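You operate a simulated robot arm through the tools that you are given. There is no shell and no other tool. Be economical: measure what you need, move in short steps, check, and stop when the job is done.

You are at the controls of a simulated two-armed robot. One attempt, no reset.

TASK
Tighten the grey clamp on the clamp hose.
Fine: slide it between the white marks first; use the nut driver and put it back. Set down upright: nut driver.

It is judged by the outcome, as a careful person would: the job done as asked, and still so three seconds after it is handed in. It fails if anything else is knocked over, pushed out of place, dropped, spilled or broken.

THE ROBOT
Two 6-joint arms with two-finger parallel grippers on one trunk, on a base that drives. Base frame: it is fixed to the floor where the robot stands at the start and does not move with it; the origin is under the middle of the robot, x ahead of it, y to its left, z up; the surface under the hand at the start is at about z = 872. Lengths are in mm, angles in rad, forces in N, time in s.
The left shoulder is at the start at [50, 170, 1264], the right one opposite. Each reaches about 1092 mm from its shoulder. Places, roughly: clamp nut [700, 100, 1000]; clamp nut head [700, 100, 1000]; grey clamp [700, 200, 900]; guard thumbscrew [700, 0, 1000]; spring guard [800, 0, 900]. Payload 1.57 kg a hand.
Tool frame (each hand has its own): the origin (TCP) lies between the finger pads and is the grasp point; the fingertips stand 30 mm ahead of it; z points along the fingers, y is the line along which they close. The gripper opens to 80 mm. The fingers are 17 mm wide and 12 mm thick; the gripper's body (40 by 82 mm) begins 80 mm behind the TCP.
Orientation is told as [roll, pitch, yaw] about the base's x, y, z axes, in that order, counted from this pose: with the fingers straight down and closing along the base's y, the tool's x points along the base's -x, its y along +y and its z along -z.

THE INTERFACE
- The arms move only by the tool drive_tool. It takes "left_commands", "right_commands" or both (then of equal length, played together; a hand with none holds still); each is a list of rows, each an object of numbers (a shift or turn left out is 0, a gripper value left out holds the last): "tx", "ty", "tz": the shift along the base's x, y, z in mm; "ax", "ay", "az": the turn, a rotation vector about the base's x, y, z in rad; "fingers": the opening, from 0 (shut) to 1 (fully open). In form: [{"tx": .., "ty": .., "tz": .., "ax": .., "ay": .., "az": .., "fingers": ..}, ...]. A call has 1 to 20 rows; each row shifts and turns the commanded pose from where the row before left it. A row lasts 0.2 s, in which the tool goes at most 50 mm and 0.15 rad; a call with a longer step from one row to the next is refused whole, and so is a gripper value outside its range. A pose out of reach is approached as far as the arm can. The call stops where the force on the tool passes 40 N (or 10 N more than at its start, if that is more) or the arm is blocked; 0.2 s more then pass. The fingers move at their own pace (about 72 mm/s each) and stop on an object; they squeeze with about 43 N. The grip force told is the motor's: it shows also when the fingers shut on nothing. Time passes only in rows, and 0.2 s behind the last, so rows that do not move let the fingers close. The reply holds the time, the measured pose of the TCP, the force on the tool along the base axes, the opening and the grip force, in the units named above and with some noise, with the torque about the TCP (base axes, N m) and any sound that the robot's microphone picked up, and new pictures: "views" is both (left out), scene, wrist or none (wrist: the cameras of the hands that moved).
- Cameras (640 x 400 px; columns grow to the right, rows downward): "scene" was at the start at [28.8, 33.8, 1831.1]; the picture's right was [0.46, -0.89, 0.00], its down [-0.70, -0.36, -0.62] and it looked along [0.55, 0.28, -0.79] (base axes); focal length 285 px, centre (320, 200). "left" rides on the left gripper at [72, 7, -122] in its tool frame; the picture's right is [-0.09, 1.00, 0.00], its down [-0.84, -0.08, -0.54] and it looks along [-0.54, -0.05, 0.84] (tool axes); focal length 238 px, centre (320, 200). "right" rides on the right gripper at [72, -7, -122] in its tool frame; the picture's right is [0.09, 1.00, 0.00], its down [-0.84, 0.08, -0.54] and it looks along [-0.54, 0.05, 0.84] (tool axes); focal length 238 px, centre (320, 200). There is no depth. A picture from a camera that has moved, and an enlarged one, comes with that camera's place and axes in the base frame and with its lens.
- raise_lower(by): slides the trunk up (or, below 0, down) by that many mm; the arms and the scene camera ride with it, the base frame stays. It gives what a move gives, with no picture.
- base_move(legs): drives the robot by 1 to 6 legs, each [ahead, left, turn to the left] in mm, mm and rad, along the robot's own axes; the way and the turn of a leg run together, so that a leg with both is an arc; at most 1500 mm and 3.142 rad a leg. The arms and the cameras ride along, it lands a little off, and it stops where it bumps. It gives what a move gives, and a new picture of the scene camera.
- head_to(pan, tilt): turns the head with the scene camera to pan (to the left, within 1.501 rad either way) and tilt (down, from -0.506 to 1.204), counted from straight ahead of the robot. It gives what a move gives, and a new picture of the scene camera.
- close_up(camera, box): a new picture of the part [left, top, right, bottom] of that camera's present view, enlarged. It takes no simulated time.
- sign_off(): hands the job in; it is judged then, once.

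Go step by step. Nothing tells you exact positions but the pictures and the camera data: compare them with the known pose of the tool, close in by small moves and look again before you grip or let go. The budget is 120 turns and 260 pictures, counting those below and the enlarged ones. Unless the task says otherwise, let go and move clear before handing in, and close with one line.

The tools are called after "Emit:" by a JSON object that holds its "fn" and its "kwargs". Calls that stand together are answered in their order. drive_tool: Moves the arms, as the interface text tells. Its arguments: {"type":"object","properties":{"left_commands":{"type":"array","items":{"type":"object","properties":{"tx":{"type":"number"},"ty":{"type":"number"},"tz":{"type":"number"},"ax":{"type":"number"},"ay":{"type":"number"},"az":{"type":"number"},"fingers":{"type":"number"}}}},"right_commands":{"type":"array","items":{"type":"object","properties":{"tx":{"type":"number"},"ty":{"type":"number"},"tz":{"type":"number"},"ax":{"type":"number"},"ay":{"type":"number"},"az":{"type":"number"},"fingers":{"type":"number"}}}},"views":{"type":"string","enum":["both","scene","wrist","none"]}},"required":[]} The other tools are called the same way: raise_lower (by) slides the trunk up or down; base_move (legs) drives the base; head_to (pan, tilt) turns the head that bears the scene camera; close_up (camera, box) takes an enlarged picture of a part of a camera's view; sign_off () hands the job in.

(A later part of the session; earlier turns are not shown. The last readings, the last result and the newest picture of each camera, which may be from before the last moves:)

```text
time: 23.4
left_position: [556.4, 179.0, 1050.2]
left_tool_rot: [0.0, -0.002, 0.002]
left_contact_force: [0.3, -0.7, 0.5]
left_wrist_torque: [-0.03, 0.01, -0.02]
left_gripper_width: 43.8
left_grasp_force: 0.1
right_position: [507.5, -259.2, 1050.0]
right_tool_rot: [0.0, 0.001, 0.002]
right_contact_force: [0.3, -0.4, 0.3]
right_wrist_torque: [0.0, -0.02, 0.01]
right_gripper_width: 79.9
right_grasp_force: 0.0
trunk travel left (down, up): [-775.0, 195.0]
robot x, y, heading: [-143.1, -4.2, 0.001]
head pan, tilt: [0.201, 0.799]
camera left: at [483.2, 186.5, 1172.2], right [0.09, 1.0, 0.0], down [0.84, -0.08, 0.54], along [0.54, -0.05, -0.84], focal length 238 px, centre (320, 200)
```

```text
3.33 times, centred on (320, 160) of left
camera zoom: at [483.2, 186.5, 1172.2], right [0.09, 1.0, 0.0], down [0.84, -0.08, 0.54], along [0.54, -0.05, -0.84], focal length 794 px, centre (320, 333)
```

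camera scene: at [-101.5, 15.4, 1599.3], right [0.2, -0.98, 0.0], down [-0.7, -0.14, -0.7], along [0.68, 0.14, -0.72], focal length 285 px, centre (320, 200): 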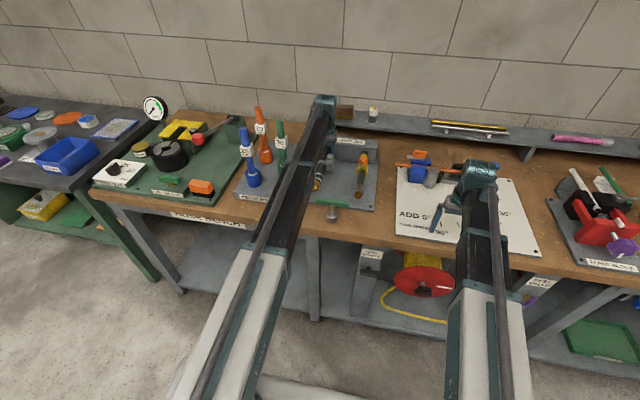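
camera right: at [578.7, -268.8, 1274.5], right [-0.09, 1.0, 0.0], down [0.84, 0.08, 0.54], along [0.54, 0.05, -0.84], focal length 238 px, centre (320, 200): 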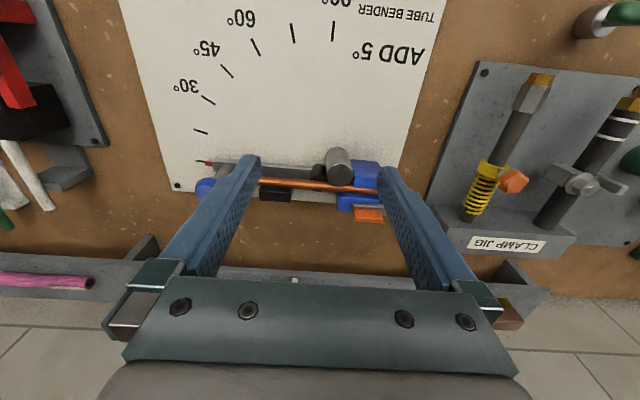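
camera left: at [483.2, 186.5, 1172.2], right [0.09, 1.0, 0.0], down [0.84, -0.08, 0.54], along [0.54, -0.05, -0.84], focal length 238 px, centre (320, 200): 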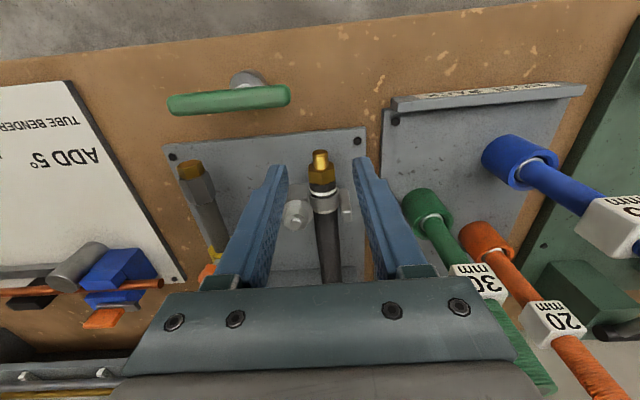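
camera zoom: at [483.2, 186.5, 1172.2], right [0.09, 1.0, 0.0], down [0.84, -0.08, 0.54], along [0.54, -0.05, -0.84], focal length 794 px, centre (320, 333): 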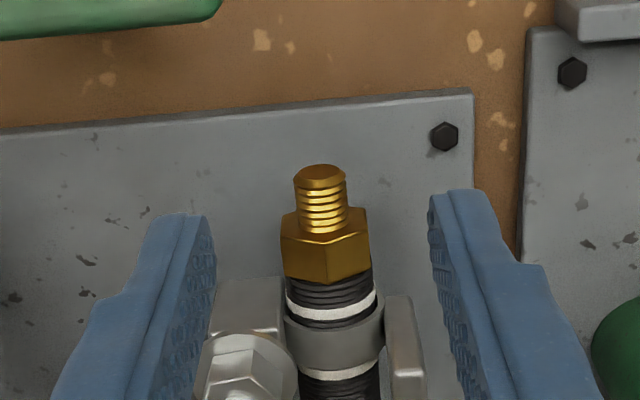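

The clamp holds between the marks. Now I'll move above the driver's T-bar and yaw the hand +90° so the fingers close along x across the bar.

Emit:
{"fn": "drive_tool", "kwargs": {"left_commands": [{"tx": -20, "ty": -40, "az": 0.14, "fingers": 0.7}, {"tx": -18, "ty": -37, "az": 0.15}, {"az": 0.15}, {"az": 0.15}, {"az": 0.15}, {"az": 0.15}, {"az": 0.15}, {"az": 0.15}, {"az": 0.15}, {"az": 0.15}, {"az": 0.13}], "views": "both"}}

Emit:
{"fn": "close_up", "kwargs": {"camera": "left", "box": [220, 80, 420, 230]}}

```text
time: 25.8
left_position: [519.3, 102.3, 1050.0]
left_tool_rot: [-0.001, -0.001, 1.625]
left_contact_force: [0.0, -0.1, 0.0]
left_wrist_torque: [0.0, 0.01, -0.01]
left_gripper_width: 56.3
left_grasp_force: 0.1
right_position: [509.5, -260.7, 1050.4]
right_tool_rot: [0.0, 0.0, 0.002]
right_contact_force: [0.1, 0.5, -0.7]
right_wrist_torque: [-0.04, 0.01, 0.02]
right_gripper_width: 80.1
right_grasp_force: 0.0
trunk travel left (down, up): [-775.0, 195.0]
robot x, y, heading: [-137.0, 1.5, 0.006]
head pan, tilt: [0.201, 0.799]
camera scene: at [-101.5, 15.4, 1735.3], right [0.2, -0.98, 0.0], down [-0.7, -0.14, -0.7], along [0.68, 0.14, -0.72], focal length 285 px, centre (320, 200)
camera left: at [516.0, 30.5, 1171.8], right [-1.0, 0.04, 0.0], down [0.03, 0.84, 0.54], along [0.02, 0.54, -0.84], focal length 238 px, centre (320, 200)
```

scene: 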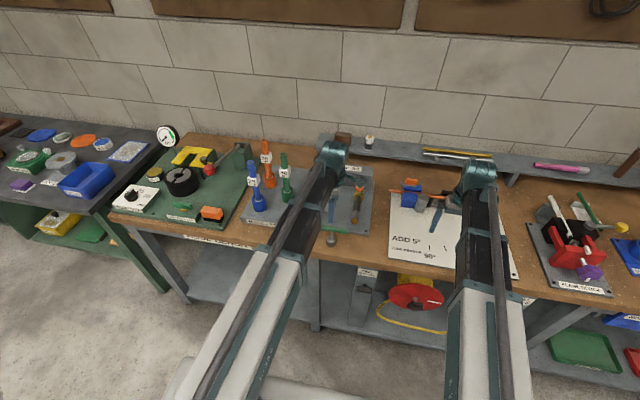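
left: 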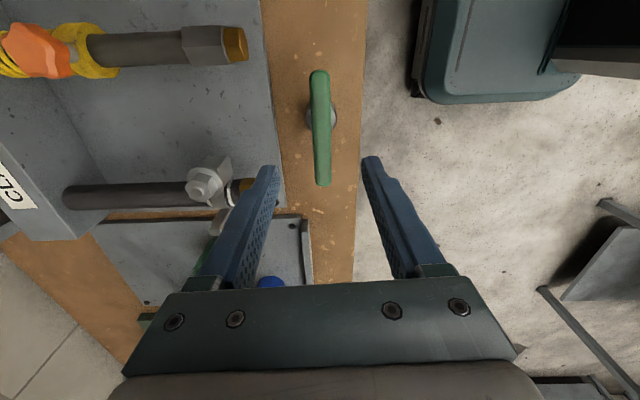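

```text
2.67 times, centred on (320, 155) of left
camera zoom: at [516.0, 30.5, 1171.8], right [-1.0, 0.04, 0.0], down [0.03, 0.84, 0.54], along [0.02, 0.54, -0.84], focal length 636 px, centre (320, 320)
```

zoom: 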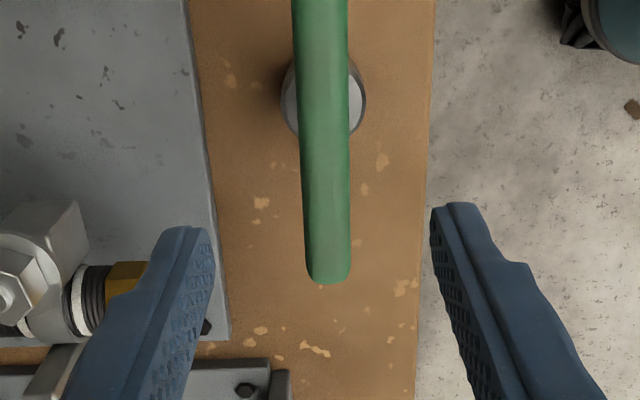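

The bar is centred near [517.5,102] and lies along y. I'll fix the yaw, lower partway and check.

Emit:
{"fn": "drive_tool", "kwargs": {"left_commands": [{"tx": -1.5, "ty": -1.5, "az": -0.05}], "views": "none"}}

Emit:
{"fn": "raise_lower", "kwargs": {"by": -55}}

Emit:
{"fn": "drive_tool", "kwargs": {"left_commands": [{}], "views": "wrist"}}

Emit:
{"fn": "close_up", "kwargs": {"camera": "left", "box": [220, 50, 420, 200]}}

```text
time: 26.2
left_position: [516.7, 101.3, 1050.8]
left_tool_rot: [-0.001, -0.001, 1.572]
left_contact_force: [0.0, -0.3, -0.7]
left_wrist_torque: [-0.01, -0.01, 0.02]
left_gripper_width: 56.0
left_grasp_force: 0.1
right_position: [509.2, -260.9, 1049.2]
right_tool_rot: [0.001, 0.0, 0.002]
right_contact_force: [-0.1, 0.2, 0.3]
right_wrist_torque: [0.0, 0.02, 0.0]
right_gripper_width: 80.1
right_grasp_force: 0.1
trunk travel left (down, up): [-775.0, 195.0]
robot x, y, heading: [-145.1, 3.0, 0.005]
head pan, tilt: [0.201, 0.799]
```

```text
time: 27.2
left_position: [516.9, 100.2, 995.7]
left_tool_rot: [0.001, -0.002, 1.571]
left_contact_force: [0.2, -0.2, 0.1]
left_wrist_torque: [-0.02, -0.01, 0.01]
left_gripper_width: 55.7
left_grasp_force: 0.2
right_position: [510.3, -260.1, 994.8]
right_tool_rot: [0.0, 0.001, 0.003]
right_contact_force: [-0.6, 1.2, 0.4]
right_wrist_torque: [-0.01, 0.0, -0.05]
right_gripper_width: 80.1
right_grasp_force: 0.0
trunk travel left (down, up): [-720.0, 250.0]
robot x, y, heading: [-143.6, -1.5, 0.003]
head pan, tilt: [0.201, 0.799]
```

```text
time: 27.6
left_position: [518.2, 101.1, 996.1]
left_tool_rot: [0.001, -0.002, 1.571]
left_contact_force: [-1.2, 0.1, 0.0]
left_wrist_torque: [0.0, 0.02, 0.0]
left_gripper_width: 56.1
left_grasp_force: 0.2
right_position: [509.0, -261.7, 995.6]
right_tool_rot: [0.001, 0.0, 0.001]
right_contact_force: [0.2, 0.4, -0.1]
right_wrist_torque: [-0.02, 0.02, 0.0]
right_gripper_width: 80.2
right_grasp_force: 0.1
trunk travel left (down, up): [-720.0, 250.0]
robot x, y, heading: [-144.0, 2.3, 0.002]
head pan, tilt: [0.201, 0.799]
camera left: at [510.6, 28.9, 1116.9], right [-1.0, 0.09, 0.0], down [0.08, 0.84, 0.54], along [0.05, 0.54, -0.84], focal length 238 px, centre (320, 200)
```

left: 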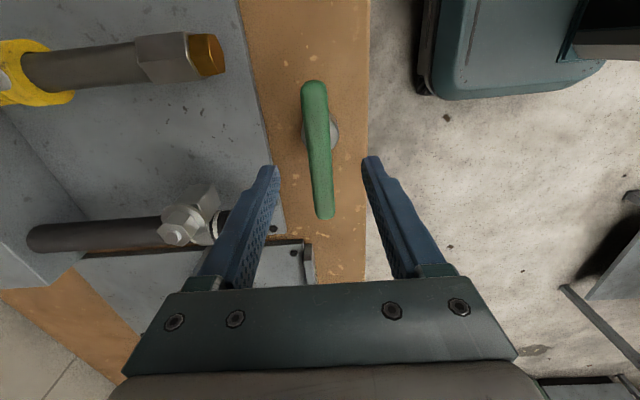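

```text
2.67 times, centred on (320, 125) of left
camera zoom: at [510.6, 28.9, 1116.9], right [-1.0, 0.09, 0.0], down [0.08, 0.84, 0.54], along [0.05, 0.54, -0.84], focal length 636 px, centre (320, 400)
```

zoom: 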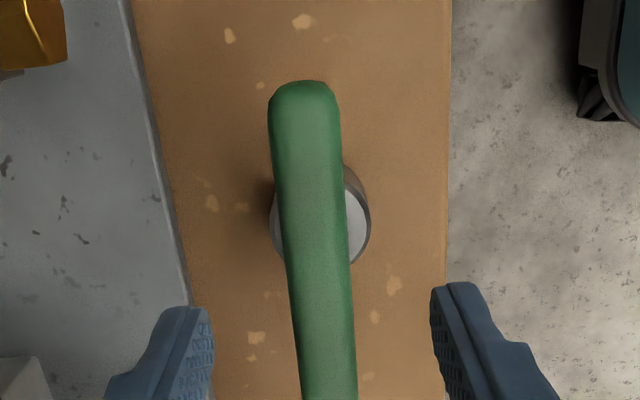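

The bar is centred between the fingers. I'll lower to the bar height and grip.

Emit:
{"fn": "raise_lower", "kwargs": {"by": -53}}

Emit:
{"fn": "drive_tool", "kwargs": {"left_commands": [{"fingers": 0.45}, {"fingers": 0}, {}, {}, {}], "views": "both"}}

Emit:
{"fn": "close_up", "kwargs": {"camera": "scene", "box": [260, 150, 420, 270]}}

```text
time: 28.5
left_position: [516.5, 99.7, 941.6]
left_tool_rot: [0.0, -0.002, 1.572]
left_contact_force: [-0.3, -0.9, 0.6]
left_wrist_torque: [-0.03, 0.04, 0.0]
left_gripper_width: 56.2
left_grasp_force: 0.0
right_position: [510.0, -261.3, 942.3]
right_tool_rot: [0.001, -0.002, 0.002]
right_contact_force: [-0.7, 0.0, -0.2]
right_wrist_torque: [0.02, 0.01, -0.01]
right_gripper_width: 79.9
right_grasp_force: 0.1
trunk travel left (down, up): [-667.0, 303.0]
robot x, y, heading: [-141.3, 0.1, 0.001]
head pan, tilt: [0.201, 0.799]
```

```text
time: 29.7
left_position: [516.3, 101.0, 941.9]
left_tool_rot: [0.0, -0.001, 1.572]
left_contact_force: [0.0, 0.7, 1.8]
left_wrist_torque: [0.0, 0.01, 0.01]
left_gripper_width: 17.8
left_grasp_force: 32.6
right_position: [510.0, -260.6, 942.6]
right_tool_rot: [0.001, -0.001, 0.002]
right_contact_force: [0.1, -0.5, -0.7]
right_wrist_torque: [0.01, 0.05, -0.01]
right_gripper_width: 79.8
right_grasp_force: 0.1
trunk travel left (down, up): [-667.0, 303.0]
robot x, y, heading: [-141.7, -0.5, 0.002]
head pan, tilt: [0.201, 0.799]
camera scene: at [-101.6, 15.3, 1627.3], right [0.2, -0.98, 0.0], down [-0.7, -0.14, -0.7], along [0.68, 0.14, -0.72], focal length 285 px, centre (320, 200)
camera left: at [510.6, 28.8, 1063.9], right [-1.0, 0.09, 0.0], down [0.08, 0.84, 0.54], along [0.05, 0.54, -0.84], focal length 238 px, centre (320, 200)
```

scene: 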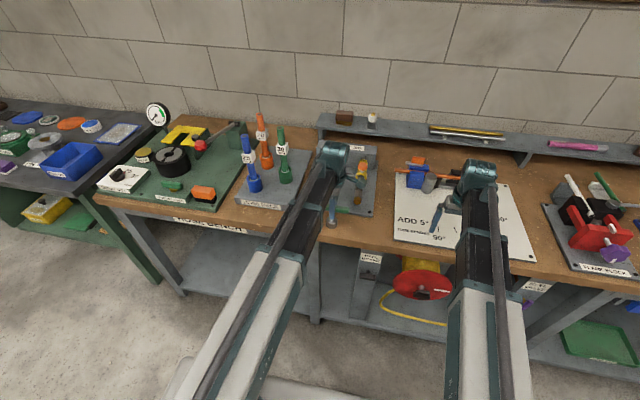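
left: 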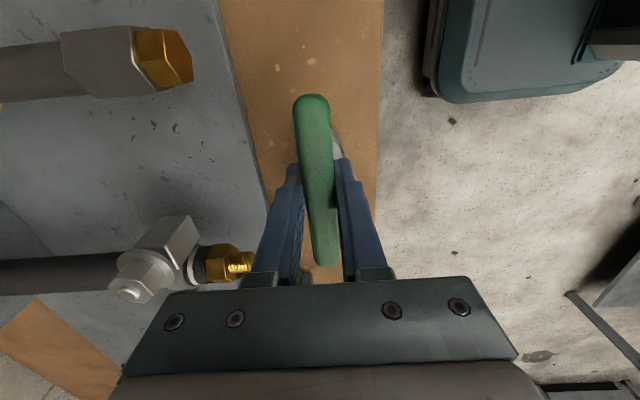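

```text
3.33 times, centred on (340, 210) of scene
camera zoom: at [-101.6, 15.3, 1627.3], right [0.2, -0.98, 0.0], down [-0.7, -0.14, -0.7], along [0.68, 0.14, -0.72], focal length 950 px, centre (253, 167)
```

zoom: 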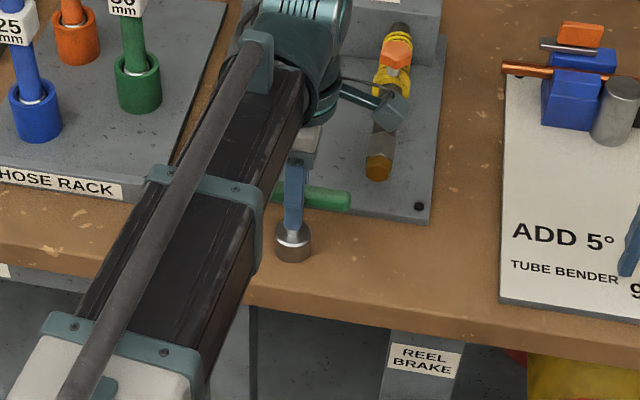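

The T-bar is gripped (17.8 mm). The return pose is [516.3,101] at TCP z=942, trunk −667, yaw 1.57. I'll lift it and check that it hangs straight.

Emit:
{"fn": "raise_lower", "kwargs": {"by": 30}}

Emit:
{"fn": "raise_lower", "kwargs": {"by": 110}}

Emit:
{"fn": "drive_tool", "kwargs": {"left_commands": [{}], "views": "both"}}

Emit:
{"fn": "close_up", "kwargs": {"camera": "scene", "box": [260, 130, 420, 250]}}

```text
time: 30.5
left_position: [516.8, 99.6, 972.8]
left_tool_rot: [0.001, -0.002, 1.572]
left_contact_force: [0.0, 0.0, -1.3]
left_wrist_torque: [-0.01, -0.03, -0.02]
left_gripper_width: 17.9
left_grasp_force: 32.2
right_position: [510.1, -260.4, 972.4]
right_tool_rot: [0.001, -0.001, 0.003]
right_contact_force: [-0.1, 0.2, 0.6]
right_wrist_torque: [-0.01, 0.01, 0.0]
right_gripper_width: 80.0
right_grasp_force: 0.0
trunk travel left (down, up): [-697.0, 273.0]
robot x, y, heading: [-144.6, -2.2, 0.001]
head pan, tilt: [0.201, 0.799]
```

```text
time: 31.9
left_position: [517.7, 100.5, 1082.1]
left_tool_rot: [0.0, -0.001, 1.573]
left_contact_force: [-0.2, 0.0, -1.6]
left_wrist_torque: [0.04, 0.0, -0.01]
left_gripper_width: 17.6
left_grasp_force: 32.6
right_position: [510.6, -260.5, 1082.1]
right_tool_rot: [0.002, 0.0, 0.002]
right_contact_force: [-0.1, 0.0, 0.9]
right_wrist_torque: [0.01, -0.04, -0.01]
right_gripper_width: 80.0
right_grasp_force: 0.1
trunk travel left (down, up): [-807.0, 163.0]
robot x, y, heading: [-141.3, 1.5, 0.003]
head pan, tilt: [0.201, 0.799]
```

```text
time: 32.3
left_position: [516.3, 99.7, 1082.5]
left_tool_rot: [-0.001, -0.002, 1.574]
left_contact_force: [-0.3, 0.5, -1.6]
left_wrist_torque: [-0.02, 0.03, -0.01]
left_gripper_width: 17.5
left_grasp_force: 32.0
right_position: [510.4, -261.1, 1082.2]
right_tool_rot: [0.001, -0.001, 0.001]
right_contact_force: [-0.9, -0.7, -0.1]
right_wrist_torque: [0.0, 0.01, -0.01]
right_gripper_width: 79.8
right_grasp_force: 0.0
trunk travel left (down, up): [-807.0, 163.0]
robot x, y, heading: [-142.4, -1.8, -0.001]
head pan, tilt: [0.201, 0.799]
camera scene: at [-101.3, 15.4, 1767.3], right [0.2, -0.98, 0.0], down [-0.7, -0.14, -0.7], along [0.68, 0.14, -0.72], focal length 285 px, centre (320, 200)
camera left: at [510.8, 28.8, 1203.7], right [-1.0, 0.09, 0.0], down [0.08, 0.84, 0.54], along [0.05, 0.54, -0.84], focal length 238 px, centre (320, 200)
```

scene: 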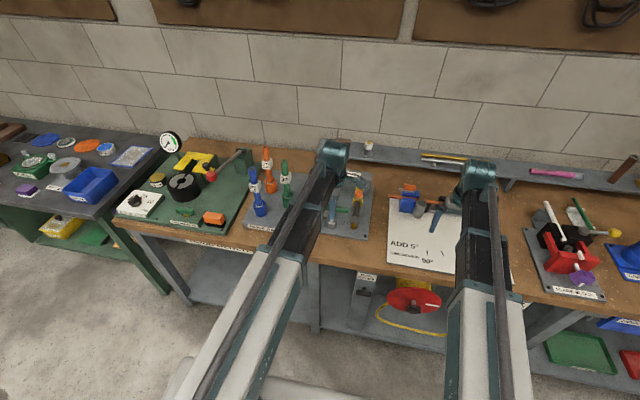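
left: 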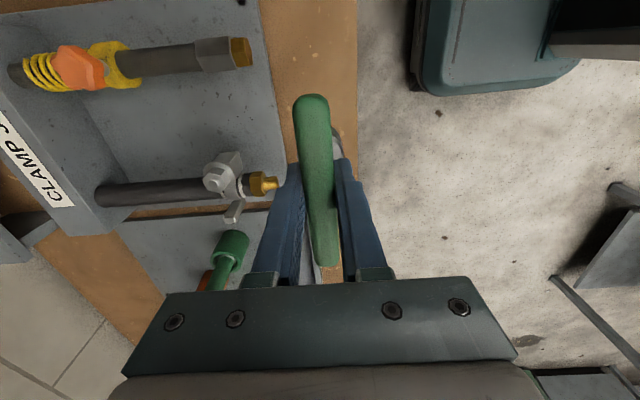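

```text
3.33 times, centred on (340, 190) of scene
camera zoom: at [-101.3, 15.4, 1767.3], right [0.2, -0.98, 0.0], down [-0.7, -0.14, -0.7], along [0.68, 0.14, -0.72], focal length 950 px, centre (253, 233)
```

zoom: 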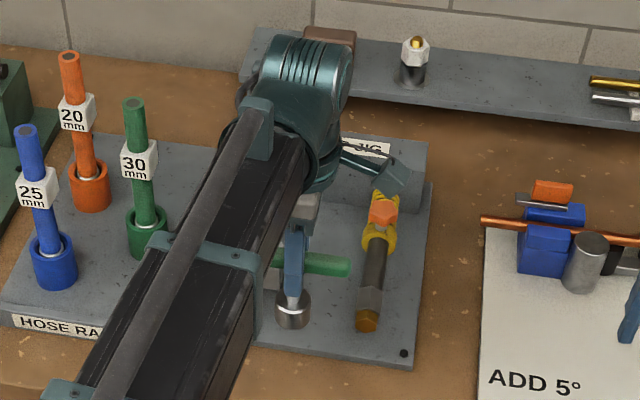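

The driver hangs vertical with the socket under the TCP. The nut is at about [639,145.5], so I'll move over it while high.

Emit:
{"fn": "drive_tool", "kwargs": {"left_commands": [{"tx": 40, "ty": 15}, {"tx": 40, "ty": 15}, {"tx": 42, "ty": 15}, {}], "views": "both"}}

Emit:
{"fn": "close_up", "kwargs": {"camera": "scene", "box": [280, 120, 400, 210]}}

Emit:
{"fn": "close_up", "kwargs": {"camera": "left", "box": [220, 80, 420, 230]}}

```text
time: 33.3
left_position: [640.8, 147.1, 1081.2]
left_tool_rot: [0.0, -0.003, 1.572]
left_contact_force: [0.2, -0.1, -1.3]
left_wrist_torque: [0.01, -0.05, 0.01]
left_gripper_width: 17.6
left_grasp_force: 32.4
right_position: [508.5, -260.1, 1081.3]
right_tool_rot: [0.0, -0.001, 0.002]
right_contact_force: [-0.2, -0.3, -0.1]
right_wrist_torque: [-0.03, -0.04, 0.01]
right_gripper_width: 79.9
right_grasp_force: 0.0
trunk travel left (down, up): [-807.0, 163.0]
robot x, y, heading: [-140.0, 3.7, -0.002]
head pan, tilt: [0.201, 0.799]
camera scene: at [-102.0, 15.3, 1767.3], right [0.2, -0.98, 0.0], down [-0.7, -0.14, -0.7], along [0.68, 0.14, -0.72], focal length 285 px, centre (320, 200)
camera left: at [634.0, 76.2, 1204.0], right [-1.0, 0.09, 0.0], down [0.08, 0.84, 0.54], along [0.05, 0.54, -0.84], focal length 238 px, centre (320, 200)
```

scene: 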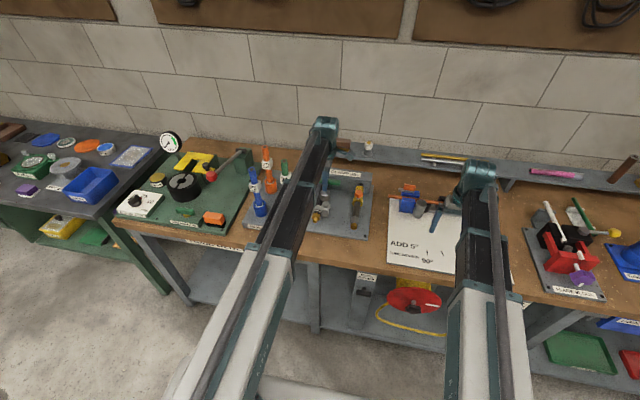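
left: 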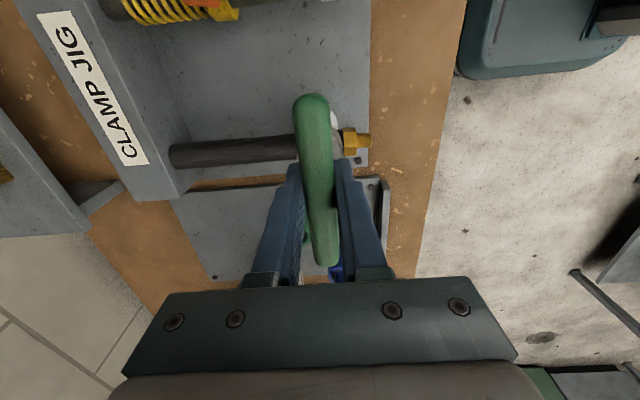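

```text
4.44 times, centred on (340, 165) of scene
camera zoom: at [-102.0, 15.3, 1767.3], right [0.2, -0.98, 0.0], down [-0.7, -0.14, -0.7], along [0.68, 0.14, -0.72], focal length 1266 px, centre (231, 356)
```

zoom: 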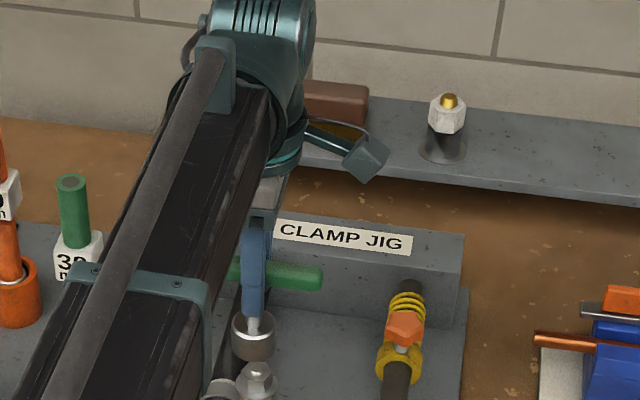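

```text
2.67 times, centred on (320, 155) of left
camera zoom: at [634.0, 76.2, 1204.0], right [-1.0, 0.09, 0.0], down [0.08, 0.84, 0.54], along [0.05, 0.54, -0.84], focal length 636 px, centre (320, 320)
```

zoom: 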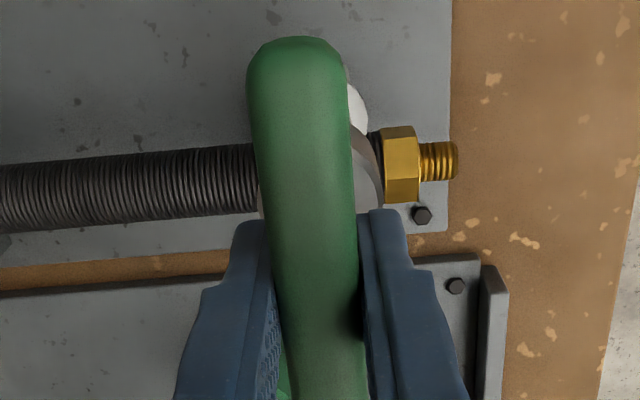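

The socket is above the nut and aligned within about 2 mm. I'll lower to just above it and check again.

Emit:
{"fn": "raise_lower", "kwargs": {"by": -34}}

Emit:
{"fn": "drive_tool", "kwargs": {"left_commands": [{}], "views": "none"}}

Emit:
{"fn": "close_up", "kwargs": {"camera": "scene", "box": [290, 130, 380, 200]}}

Emit:
{"fn": "close_up", "kwargs": {"camera": "left", "box": [240, 80, 400, 200]}}

```text
time: 34.1
left_position: [640.9, 148.0, 1050.7]
left_tool_rot: [-0.001, -0.002, 1.573]
left_contact_force: [5.1, 2.1, 23.6]
left_wrist_torque: [-0.05, -0.16, 0.0]
left_gripper_width: 17.6
left_grasp_force: 32.8
right_position: [508.1, -260.0, 1048.5]
right_tool_rot: [0.0, -0.003, 0.001]
right_contact_force: [0.6, 0.5, -0.2]
right_wrist_torque: [0.0, -0.01, 0.02]
right_gripper_width: 80.1
right_grasp_force: 0.1
trunk travel left (down, up): [-773.0, 197.0]
robot x, y, heading: [-144.5, -0.0, 0.003]
head pan, tilt: [0.201, 0.799]
```

```text
time: 34.5
left_position: [639.8, 148.7, 1049.6]
left_tool_rot: [-0.001, 0.0, 1.571]
left_contact_force: [6.4, 4.4, 25.1]
left_wrist_torque: [0.04, -0.19, 0.01]
left_gripper_width: 17.7
left_grasp_force: 31.9
right_position: [509.0, -260.4, 1049.3]
right_tool_rot: [0.001, -0.001, 0.001]
right_contact_force: [-0.1, -0.3, 1.5]
right_wrist_torque: [0.02, 0.03, 0.02]
right_gripper_width: 79.8
right_grasp_force: 0.2
trunk travel left (down, up): [-773.0, 197.0]
robot x, y, heading: [-145.1, -0.1, 0.002]
head pan, tilt: [0.201, 0.799]
```

```text
5.71 times, centred on (335, 165) of scene
camera zoom: at [-103.6, 15.4, 1733.5], right [0.2, -0.98, 0.0], down [-0.7, -0.14, -0.7], along [0.68, 0.14, -0.72], focal length 1628 px, centre (234, 400)
```

zoom: 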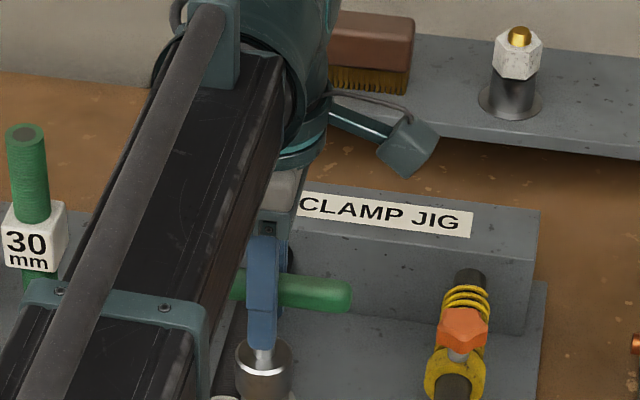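

```text
3.33 times, centred on (320, 140) of left
camera zoom: at [633.2, 76.4, 1170.9], right [-1.0, 0.09, 0.0], down [0.08, 0.84, 0.54], along [0.05, 0.54, -0.84], focal length 794 px, centre (320, 400)
```

zoom: 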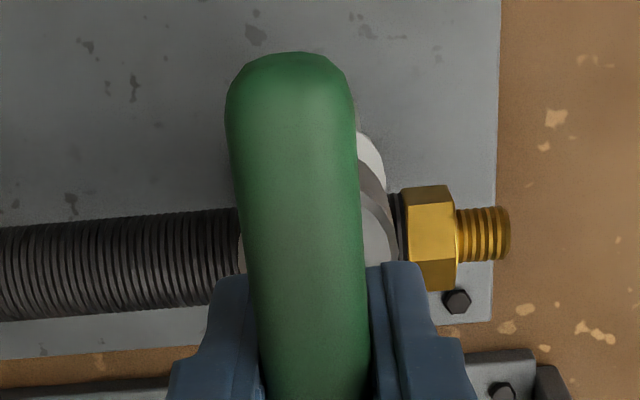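

The socket contacts the nut at TCP z≈1050 with 25 N, so the hex may not be aligned. I'll turn it clockwise gently and watch for it to drop in or torque up.

Emit:
{"fn": "drive_tool", "kwargs": {"left_commands": [{"az": -0.1}, {"az": -0.1}, {"az": -0.1}, {"az": -0.1}], "views": "none"}}

Emit:
{"fn": "drive_tool", "kwargs": {"left_commands": [{"az": -0.1}, {"az": -0.1}, {"az": -0.1}, {"az": -0.1}], "views": "wrist"}}

Emit:
{"fn": "close_up", "kwargs": {"camera": "left", "box": [220, 60, 420, 210]}}

```text
time: 35.5
left_position: [639.5, 147.6, 1048.5]
left_tool_rot: [-0.001, 0.0, 1.172]
left_contact_force: [9.1, 3.7, 25.4]
left_wrist_torque: [0.13, -0.35, 0.04]
left_gripper_width: 17.4
left_grasp_force: 32.1
right_position: [509.3, -260.2, 1049.1]
right_tool_rot: [0.002, -0.001, 0.002]
right_contact_force: [0.2, 0.6, -0.2]
right_wrist_torque: [-0.02, 0.0, -0.01]
right_gripper_width: 80.0
right_grasp_force: 0.1
trunk travel left (down, up): [-773.0, 197.0]
robot x, y, heading: [-137.9, -4.7, 0.003]
head pan, tilt: [0.201, 0.799]
```

```text
time: 36.5
left_position: [640.5, 148.1, 1047.2]
left_tool_rot: [-0.001, 0.0, 0.768]
left_contact_force: [0.1, -3.1, -0.5]
left_wrist_torque: [-0.27, 0.05, -0.01]
left_gripper_width: 17.5
left_grasp_force: 32.1
right_position: [509.9, -260.2, 1047.3]
right_tool_rot: [-0.001, 0.001, 0.001]
right_contact_force: [-0.5, 0.0, 0.9]
right_wrist_torque: [-0.01, 0.0, -0.01]
right_gripper_width: 79.9
right_grasp_force: 0.0
trunk travel left (down, up): [-773.0, 197.0]
robot x, y, heading: [-142.8, -2.3, 0.004]
head pan, tilt: [0.201, 0.799]
camera left: at [583.7, 102.5, 1169.8], right [-0.63, 0.78, 0.0], down [0.65, 0.53, 0.54], along [0.42, 0.34, -0.84], focal length 238 px, centre (320, 200)
```

left: 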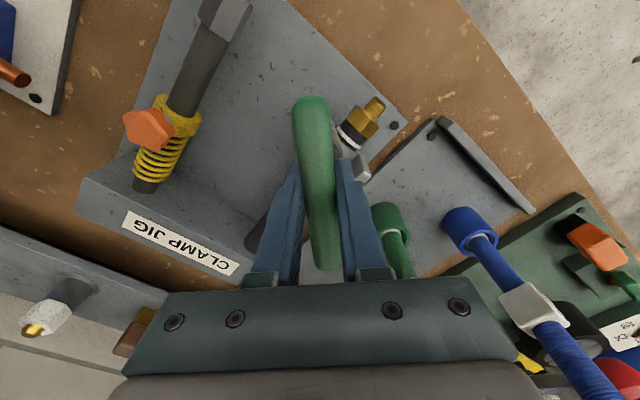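

```text
2.67 times, centred on (320, 135) of left
camera zoom: at [583.7, 102.5, 1169.8], right [-0.63, 0.78, 0.0], down [0.65, 0.53, 0.54], along [0.42, 0.34, -0.84], focal length 636 px, centre (320, 373)
```

zoom: 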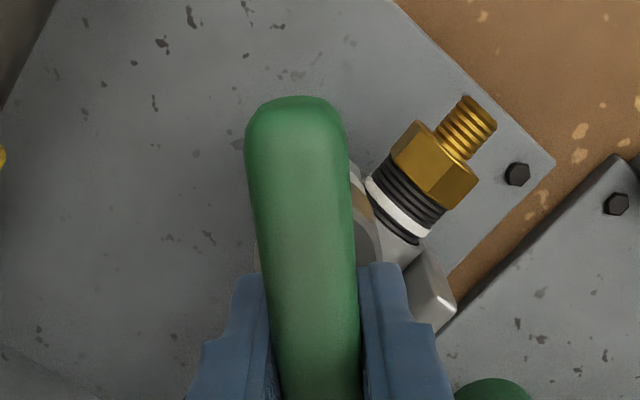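

The vertical force vanished, so the hex found the socket. I'll lower to seat it.

Emit:
{"fn": "raise_lower", "kwargs": {"by": -6}}

```text
time: 37.0
left_position: [640.5, 146.8, 1041.6]
left_tool_rot: [0.0, -0.002, 0.772]
left_contact_force: [0.6, -6.9, -4.7]
left_wrist_torque: [-0.44, -0.01, -0.01]
left_gripper_width: 17.8
left_grasp_force: 32.5
right_position: [508.7, -261.9, 1041.1]
right_tool_rot: [0.0, -0.001, 0.001]
right_contact_force: [-0.1, 0.0, -0.6]
right_wrist_torque: [0.02, 0.01, 0.02]
right_gripper_width: 80.0
right_grasp_force: 0.0
trunk travel left (down, up): [-767.0, 203.0]
robot x, y, heading: [-141.4, 0.9, 0.002]
head pan, tilt: [0.201, 0.799]
```

It is sliding on with a slight sideways load, so I'll shift −1.5 mm in y and continue down.

Emit:
{"fn": "drive_tool", "kwargs": {"left_commands": [{"ty": -1.5}], "views": "none"}}

Emit:
{"fn": "raise_lower", "kwargs": {"by": -5}}

```text
time: 37.4
left_position: [640.2, 146.2, 1041.0]
left_tool_rot: [0.002, -0.002, 0.771]
left_contact_force: [0.7, -2.1, -2.1]
left_wrist_torque: [-0.19, -0.06, -0.02]
left_gripper_width: 17.9
left_grasp_force: 32.3
right_position: [509.1, -260.5, 1044.0]
right_tool_rot: [-0.001, 0.0, 0.002]
right_contact_force: [0.1, 0.0, 0.8]
right_wrist_torque: [0.01, -0.02, 0.0]
right_gripper_width: 79.9
right_grasp_force: 0.0
trunk travel left (down, up): [-767.0, 203.0]
robot x, y, heading: [-140.8, -1.9, 0.003]
head pan, tilt: [0.201, 0.799]
```

```text
time: 38.0
left_position: [640.4, 147.1, 1038.0]
left_tool_rot: [-0.001, -0.002, 0.771]
left_contact_force: [0.4, -2.4, -1.7]
left_wrist_torque: [-0.08, -0.03, 0.03]
left_gripper_width: 17.9
left_grasp_force: 32.3
right_position: [508.9, -260.5, 1036.9]
right_tool_rot: [0.0, 0.001, 0.002]
right_contact_force: [0.7, 0.4, -0.2]
right_wrist_torque: [0.0, 0.0, 0.01]
right_gripper_width: 80.3
right_grasp_force: 0.1
trunk travel left (down, up): [-762.0, 208.0]
robot x, y, heading: [-142.1, -3.3, 0.001]
head pan, tilt: [0.201, 0.799]
```

The socket is seated about 12 mm deep with low forces. Now I'll turn clockwise.

Emit:
{"fn": "drive_tool", "kwargs": {"left_commands": [{"az": -0.12}, {"az": -0.12}, {"az": -0.12}, {"az": -0.12}, {"az": -0.12}], "views": "none"}}

Emit:
{"fn": "drive_tool", "kwargs": {"left_commands": [{"az": -0.12}, {"az": -0.12}, {"az": -0.12}, {"az": -0.12}, {"az": -0.12}], "views": "wrist"}}

```text
time: 39.2
left_position: [640.7, 145.8, 1037.4]
left_tool_rot: [0.0, -0.003, 0.168]
left_contact_force: [-0.1, -2.1, -2.0]
left_wrist_torque: [-0.11, 0.01, 0.01]
left_gripper_width: 18.0
left_grasp_force: 32.3
right_position: [509.5, -260.4, 1037.6]
right_tool_rot: [-0.001, 0.0, 0.001]
right_contact_force: [-0.2, 0.1, 0.3]
right_wrist_torque: [0.02, 0.01, 0.0]
right_gripper_width: 80.0
right_grasp_force: 0.0
trunk travel left (down, up): [-762.0, 208.0]
robot x, y, heading: [-140.6, 0.5, 0.003]
head pan, tilt: [0.201, 0.799]
```

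```text
time: 40.4
left_position: [641.1, 148.2, 1036.6]
left_tool_rot: [-0.001, -0.002, -0.429]
left_contact_force: [0.0, -2.6, -0.5]
left_wrist_torque: [-0.13, -0.09, 0.05]
left_gripper_width: 17.7
left_grasp_force: 32.4
right_position: [508.8, -261.5, 1037.6]
right_tool_rot: [-0.001, 0.0, 0.003]
right_contact_force: [0.0, 0.0, 0.2]
right_wrist_torque: [0.0, -0.02, 0.01]
right_gripper_width: 80.0
right_grasp_force: 0.1
trunk travel left (down, up): [-762.0, 208.0]
robot x, y, heading: [-144.8, 0.6, -0.001]
head pan, tilt: [0.201, 0.799]
camera left: at [577.8, 183.5, 1158.7], right [0.5, 0.87, 0.0], down [0.73, -0.42, 0.54], along [0.47, -0.27, -0.84], focal length 238 px, centre (320, 200)
```

left: 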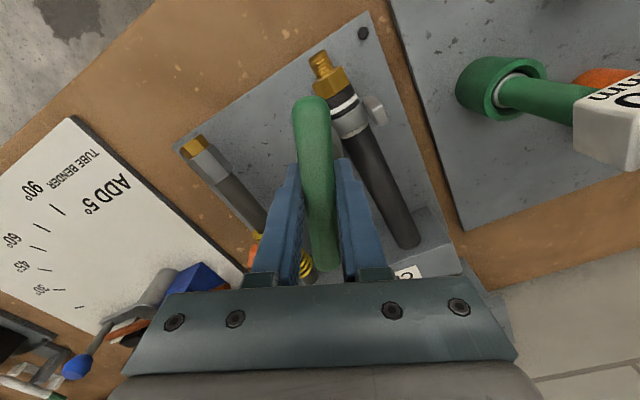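

There is little torque so far. I'll keep turning.

Emit:
{"fn": "drive_tool", "kwargs": {"left_commands": [{"az": -0.12}, {"az": -0.12}, {"az": -0.12}, {"az": -0.12}, {"az": -0.12}], "views": "none"}}

Emit:
{"fn": "drive_tool", "kwargs": {"left_commands": [{"az": -0.12}, {"az": -0.12}, {"az": -0.12}, {"az": -0.12}, {"az": -0.12}], "views": "wrist"}}

Emit:
{"fn": "close_up", "kwargs": {"camera": "left", "box": [240, 60, 440, 210]}}

```text
time: 41.6
left_position: [639.5, 146.6, 1037.0]
left_tool_rot: [-0.001, -0.001, -1.028]
left_contact_force: [-0.1, 0.8, -0.8]
left_wrist_torque: [0.01, -0.01, 0.7]
left_gripper_width: 18.5
left_grasp_force: 32.4
right_position: [510.0, -259.9, 1037.3]
right_tool_rot: [0.001, -0.002, 0.003]
right_contact_force: [0.2, 0.3, -0.2]
right_wrist_torque: [0.0, 0.01, 0.03]
right_gripper_width: 80.2
right_grasp_force: 0.1
trunk travel left (down, up): [-762.0, 208.0]
robot x, y, heading: [-140.3, -4.8, 0.002]
head pan, tilt: [0.201, 0.799]
```

```text
time: 42.8
left_position: [639.5, 147.3, 1037.9]
left_tool_rot: [-0.001, -0.001, -1.627]
left_contact_force: [-1.2, -0.8, -1.2]
left_wrist_torque: [-0.11, -0.02, 1.79]
left_gripper_width: 32.8
left_grasp_force: 40.8
right_position: [509.2, -261.1, 1037.9]
right_tool_rot: [0.0, -0.001, 0.003]
right_contact_force: [-0.5, 0.5, -0.3]
right_wrist_torque: [-0.04, -0.02, 0.03]
right_gripper_width: 80.1
right_grasp_force: 0.1
trunk travel left (down, up): [-762.0, 208.0]
robot x, y, heading: [-140.6, 1.4, 0.001]
head pan, tilt: [0.201, 0.799]
camera left: at [651.3, 218.8, 1158.8], right [0.99, -0.15, 0.0], down [-0.13, -0.83, 0.54], along [-0.08, -0.54, -0.84], focal length 238 px, centre (320, 200)
```

left: 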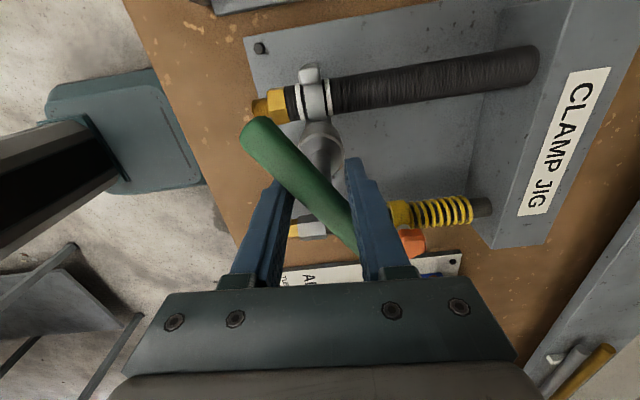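

```text
2.67 times, centred on (340, 135) of left
camera zoom: at [651.3, 218.8, 1158.8], right [0.99, -0.15, 0.0], down [-0.13, -0.83, 0.54], along [-0.08, -0.54, -0.84], focal length 636 px, centre (267, 373)
```

zoom: 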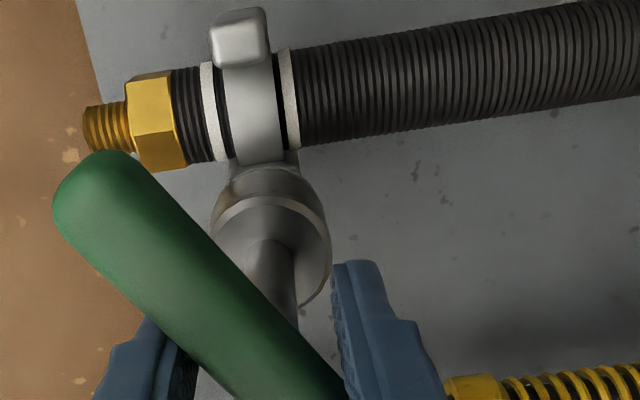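

The nut went tight: torque rose to 1.8 N·m and the bar began slipping in the fingers. I'll rotate back to realign with the bar, then retest how tight it is.

Emit:
{"fn": "drive_tool", "kwargs": {"left_commands": [{"az": 0.12}, {"az": 0.12}, {"az": 0.12}, {"az": 0.12}, {"az": 0.1}, {}], "views": "wrist"}}

Emit:
{"fn": "close_up", "kwargs": {"camera": "left", "box": [240, 60, 440, 210]}}

```text
time: 44.2
left_position: [640.9, 146.7, 1037.7]
left_tool_rot: [-0.001, -0.002, -1.049]
left_contact_force: [1.1, -0.1, 0.7]
left_wrist_torque: [-0.04, -0.04, 0.71]
left_gripper_width: 18.6
left_grasp_force: 32.9
right_position: [509.6, -259.6, 1037.2]
right_tool_rot: [0.0, 0.0, 0.002]
right_contact_force: [0.0, 0.0, 0.1]
right_wrist_torque: [0.01, 0.0, 0.03]
right_gripper_width: 79.8
right_grasp_force: 0.0
trunk travel left (down, up): [-762.0, 208.0]
robot x, y, heading: [-144.8, -4.0, 0.002]
head pan, tilt: [0.201, 0.799]
camera left: at [609.9, 212.7, 1158.8], right [0.91, 0.42, 0.0], down [0.35, -0.76, 0.54], along [0.23, -0.49, -0.84], focal length 238 px, centre (320, 200)
```

left: 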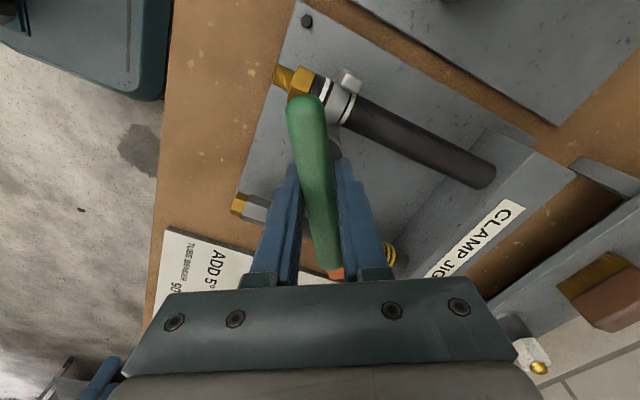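

```text
2.67 times, centred on (340, 135) of left
camera zoom: at [609.9, 212.7, 1158.8], right [0.91, 0.42, 0.0], down [0.35, -0.76, 0.54], along [0.23, -0.49, -0.84], focal length 636 px, centre (267, 373)
```

zoom: 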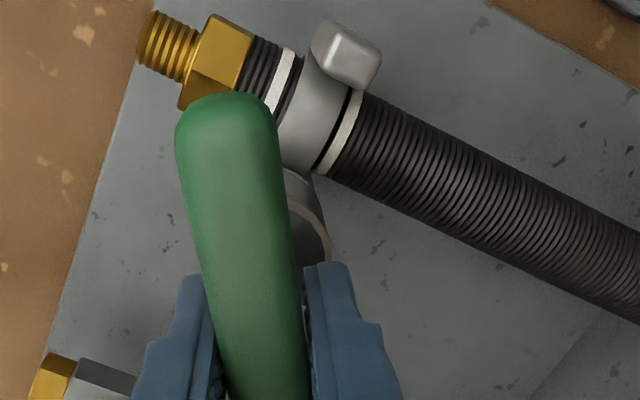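

The bar angle is unchanged after 1.8 N·m, so the nut is hard tight, and the band still lies between the marks. I'll relieve the torque slightly and lift the driver off.

Emit:
{"fn": "drive_tool", "kwargs": {"left_commands": [{"az": 0.04}, {"az": 0.03}], "views": "none"}}

Emit:
{"fn": "raise_lower", "kwargs": {"by": 12}}

Emit:
{"fn": "raise_lower", "kwargs": {"by": 33}}

Emit:
{"fn": "drive_tool", "kwargs": {"left_commands": [{}], "views": "both"}}

```text
time: 44.8
left_position: [640.0, 146.3, 1036.8]
left_tool_rot: [-0.001, -0.001, -0.979]
left_contact_force: [0.3, -0.1, -0.2]
left_wrist_torque: [-0.04, 0.0, 0.15]
left_gripper_width: 17.8
left_grasp_force: 32.6
right_position: [509.6, -261.0, 1037.3]
right_tool_rot: [-0.001, 0.001, 0.003]
right_contact_force: [0.6, -0.4, 1.0]
right_wrist_torque: [-0.02, -0.01, -0.02]
right_gripper_width: 80.0
right_grasp_force: 0.1
trunk travel left (down, up): [-762.0, 208.0]
robot x, y, heading: [-143.4, 0.4, 0.002]
head pan, tilt: [0.201, 0.799]
```

```text
time: 45.4
left_position: [641.4, 146.2, 1048.4]
left_tool_rot: [0.0, 0.0, -0.98]
left_contact_force: [0.6, -0.3, -7.8]
left_wrist_torque: [-0.01, -0.08, 0.32]
left_gripper_width: 17.7
left_grasp_force: 32.5
right_position: [509.8, -261.5, 1048.9]
right_tool_rot: [-0.001, 0.002, 0.002]
right_contact_force: [0.8, -0.1, 0.3]
right_wrist_torque: [0.0, 0.01, 0.01]
right_gripper_width: 79.9
right_grasp_force: 0.0
trunk travel left (down, up): [-774.0, 196.0]
robot x, y, heading: [-143.4, -4.4, -0.0]
head pan, tilt: [0.201, 0.799]
```

```text
time: 46.1
left_position: [640.5, 147.0, 1081.7]
left_tool_rot: [-0.001, -0.002, -0.979]
left_contact_force: [-0.7, 0.2, -2.4]
left_wrist_torque: [0.03, 0.01, 0.0]
left_gripper_width: 17.3
left_grasp_force: 32.2
right_position: [510.0, -261.1, 1083.1]
right_tool_rot: [-0.001, 0.001, 0.002]
right_contact_force: [0.1, -0.1, -0.2]
right_wrist_torque: [-0.05, 0.03, 0.01]
right_gripper_width: 80.0
right_grasp_force: 0.1
trunk travel left (down, up): [-807.0, 163.0]
robot x, y, heading: [-140.1, 0.4, -0.002]
head pan, tilt: [0.201, 0.799]
```

```text
time: 46.5
left_position: [639.5, 147.9, 1081.5]
left_tool_rot: [0.0, -0.002, -0.978]
left_contact_force: [0.5, 0.4, -1.5]
left_wrist_torque: [0.03, -0.02, 0.01]
left_gripper_width: 17.2
left_grasp_force: 32.2
right_position: [509.2, -259.9, 1081.9]
right_tool_rot: [0.001, 0.0, 0.002]
right_contact_force: [-0.1, 0.2, -0.3]
right_wrist_torque: [0.0, -0.04, -0.08]
right_gripper_width: 79.9
right_grasp_force: 0.2
trunk travel left (down, up): [-807.0, 163.0]
robot x, y, heading: [-143.4, 0.1, 0.001]
head pan, tilt: [0.201, 0.799]
camera scene: at [-101.3, 15.4, 1767.3], right [0.2, -0.98, 0.0], down [-0.7, -0.14, -0.7], along [0.68, 0.14, -0.72], focal length 285 px, centre (320, 200)
camera left: at [605.7, 210.6, 1203.7], right [0.88, 0.48, 0.0], down [0.4, -0.74, 0.54], along [0.26, -0.48, -0.84], focal length 238 px, centre (320, 200)
```

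scene: 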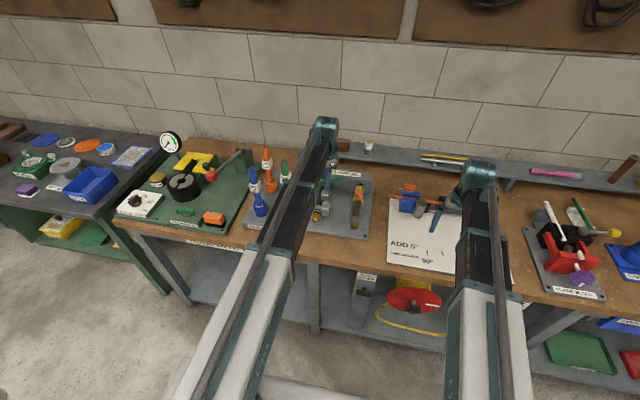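
left: 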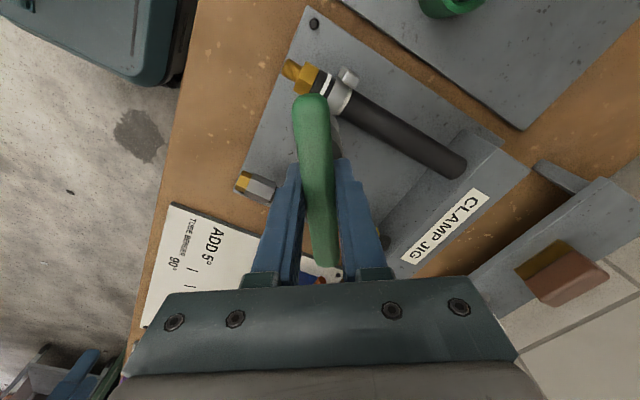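

The driver is off the nut. I'll carry it back to its starting spot and turn it to its original orientation.

Emit:
{"fn": "drive_tool", "kwargs": {"left_commands": [{"tx": -40, "ty": -15, "az": 0.14}, {"tx": -40, "ty": -15, "az": 0.15}, {"tx": -42, "ty": -13.5, "az": 0.15}, {"az": 0.15}, {"az": 0.15}, {"az": 0.15}, {"az": 0.15}, {"az": 0.15}, {"az": 0.15}, {"az": 0.15}, {"az": 0.15}, {"az": 0.15}, {"az": 0.15}, {"az": 0.15}, {"az": 0.15}, {"az": 0.15}, {"az": 0.15}, {}], "views": "both"}}

Emit:
{"fn": "close_up", "kwargs": {"camera": "scene", "box": [260, 130, 420, 250]}}

Emit:
{"fn": "close_up", "kwargs": {"camera": "left", "box": [160, 110, 320, 230]}}

```text
time: 50.4
left_position: [518.5, 103.4, 1081.6]
left_tool_rot: [0.0, -0.001, 1.562]
left_contact_force: [0.1, -0.4, -2.6]
left_wrist_torque: [0.01, -0.02, 0.01]
left_gripper_width: 17.5
left_grasp_force: 32.1
right_position: [509.3, -261.1, 1082.5]
right_tool_rot: [0.001, -0.001, 0.002]
right_contact_force: [0.2, -0.9, 0.2]
right_wrist_torque: [0.02, -0.01, -0.01]
right_gripper_width: 79.8
right_grasp_force: 0.2
trunk travel left (down, up): [-807.0, 163.0]
robot x, y, heading: [-142.8, 0.6, 0.003]
head pan, tilt: [0.201, 0.799]
camera scene: at [-101.3, 15.4, 1767.3], right [0.2, -0.98, 0.0], down [-0.7, -0.14, -0.7], along [0.68, 0.14, -0.72], focal length 285 px, centre (320, 200)
camera left: at [511.5, 31.5, 1203.7], right [-0.99, 0.1, 0.0], down [0.09, 0.84, 0.54], along [0.05, 0.54, -0.84], focal length 238 px, centre (320, 200)
```

scene: 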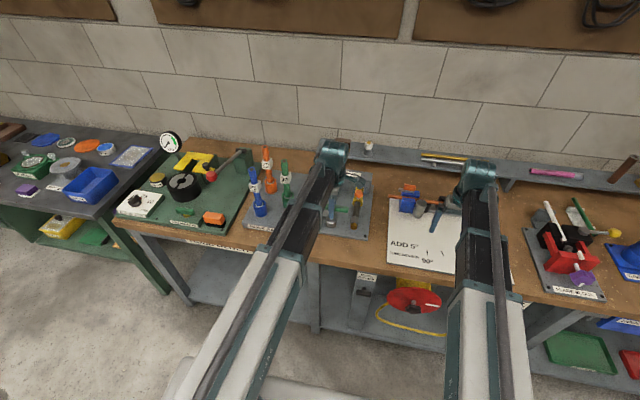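
left: 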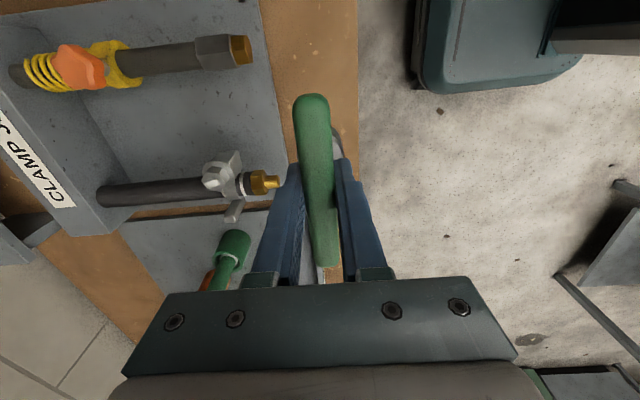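

```text
3.33 times, centred on (340, 190) of scene
camera zoom: at [-101.3, 15.4, 1767.3], right [0.2, -0.98, 0.0], down [-0.7, -0.14, -0.7], along [0.68, 0.14, -0.72], focal length 950 px, centre (253, 233)
```

zoom: 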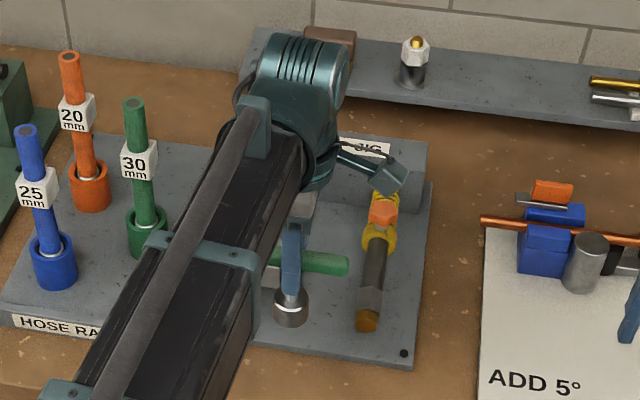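

```text
3.33 times, centred on (240, 170) of left
camera zoom: at [511.5, 31.5, 1203.7], right [-0.99, 0.1, 0.0], down [0.09, 0.84, 0.54], along [0.05, 0.54, -0.84], focal length 794 px, centre (587, 300)
```

zoom: 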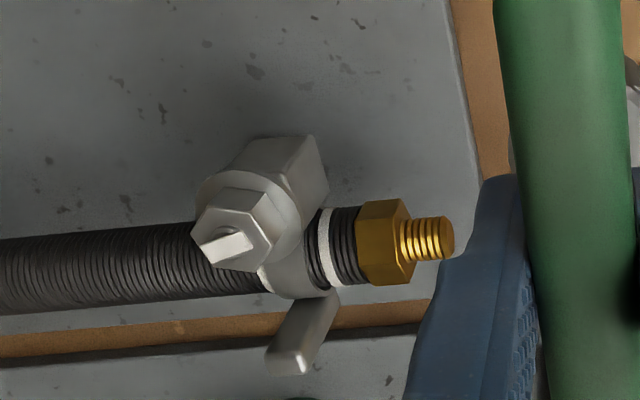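

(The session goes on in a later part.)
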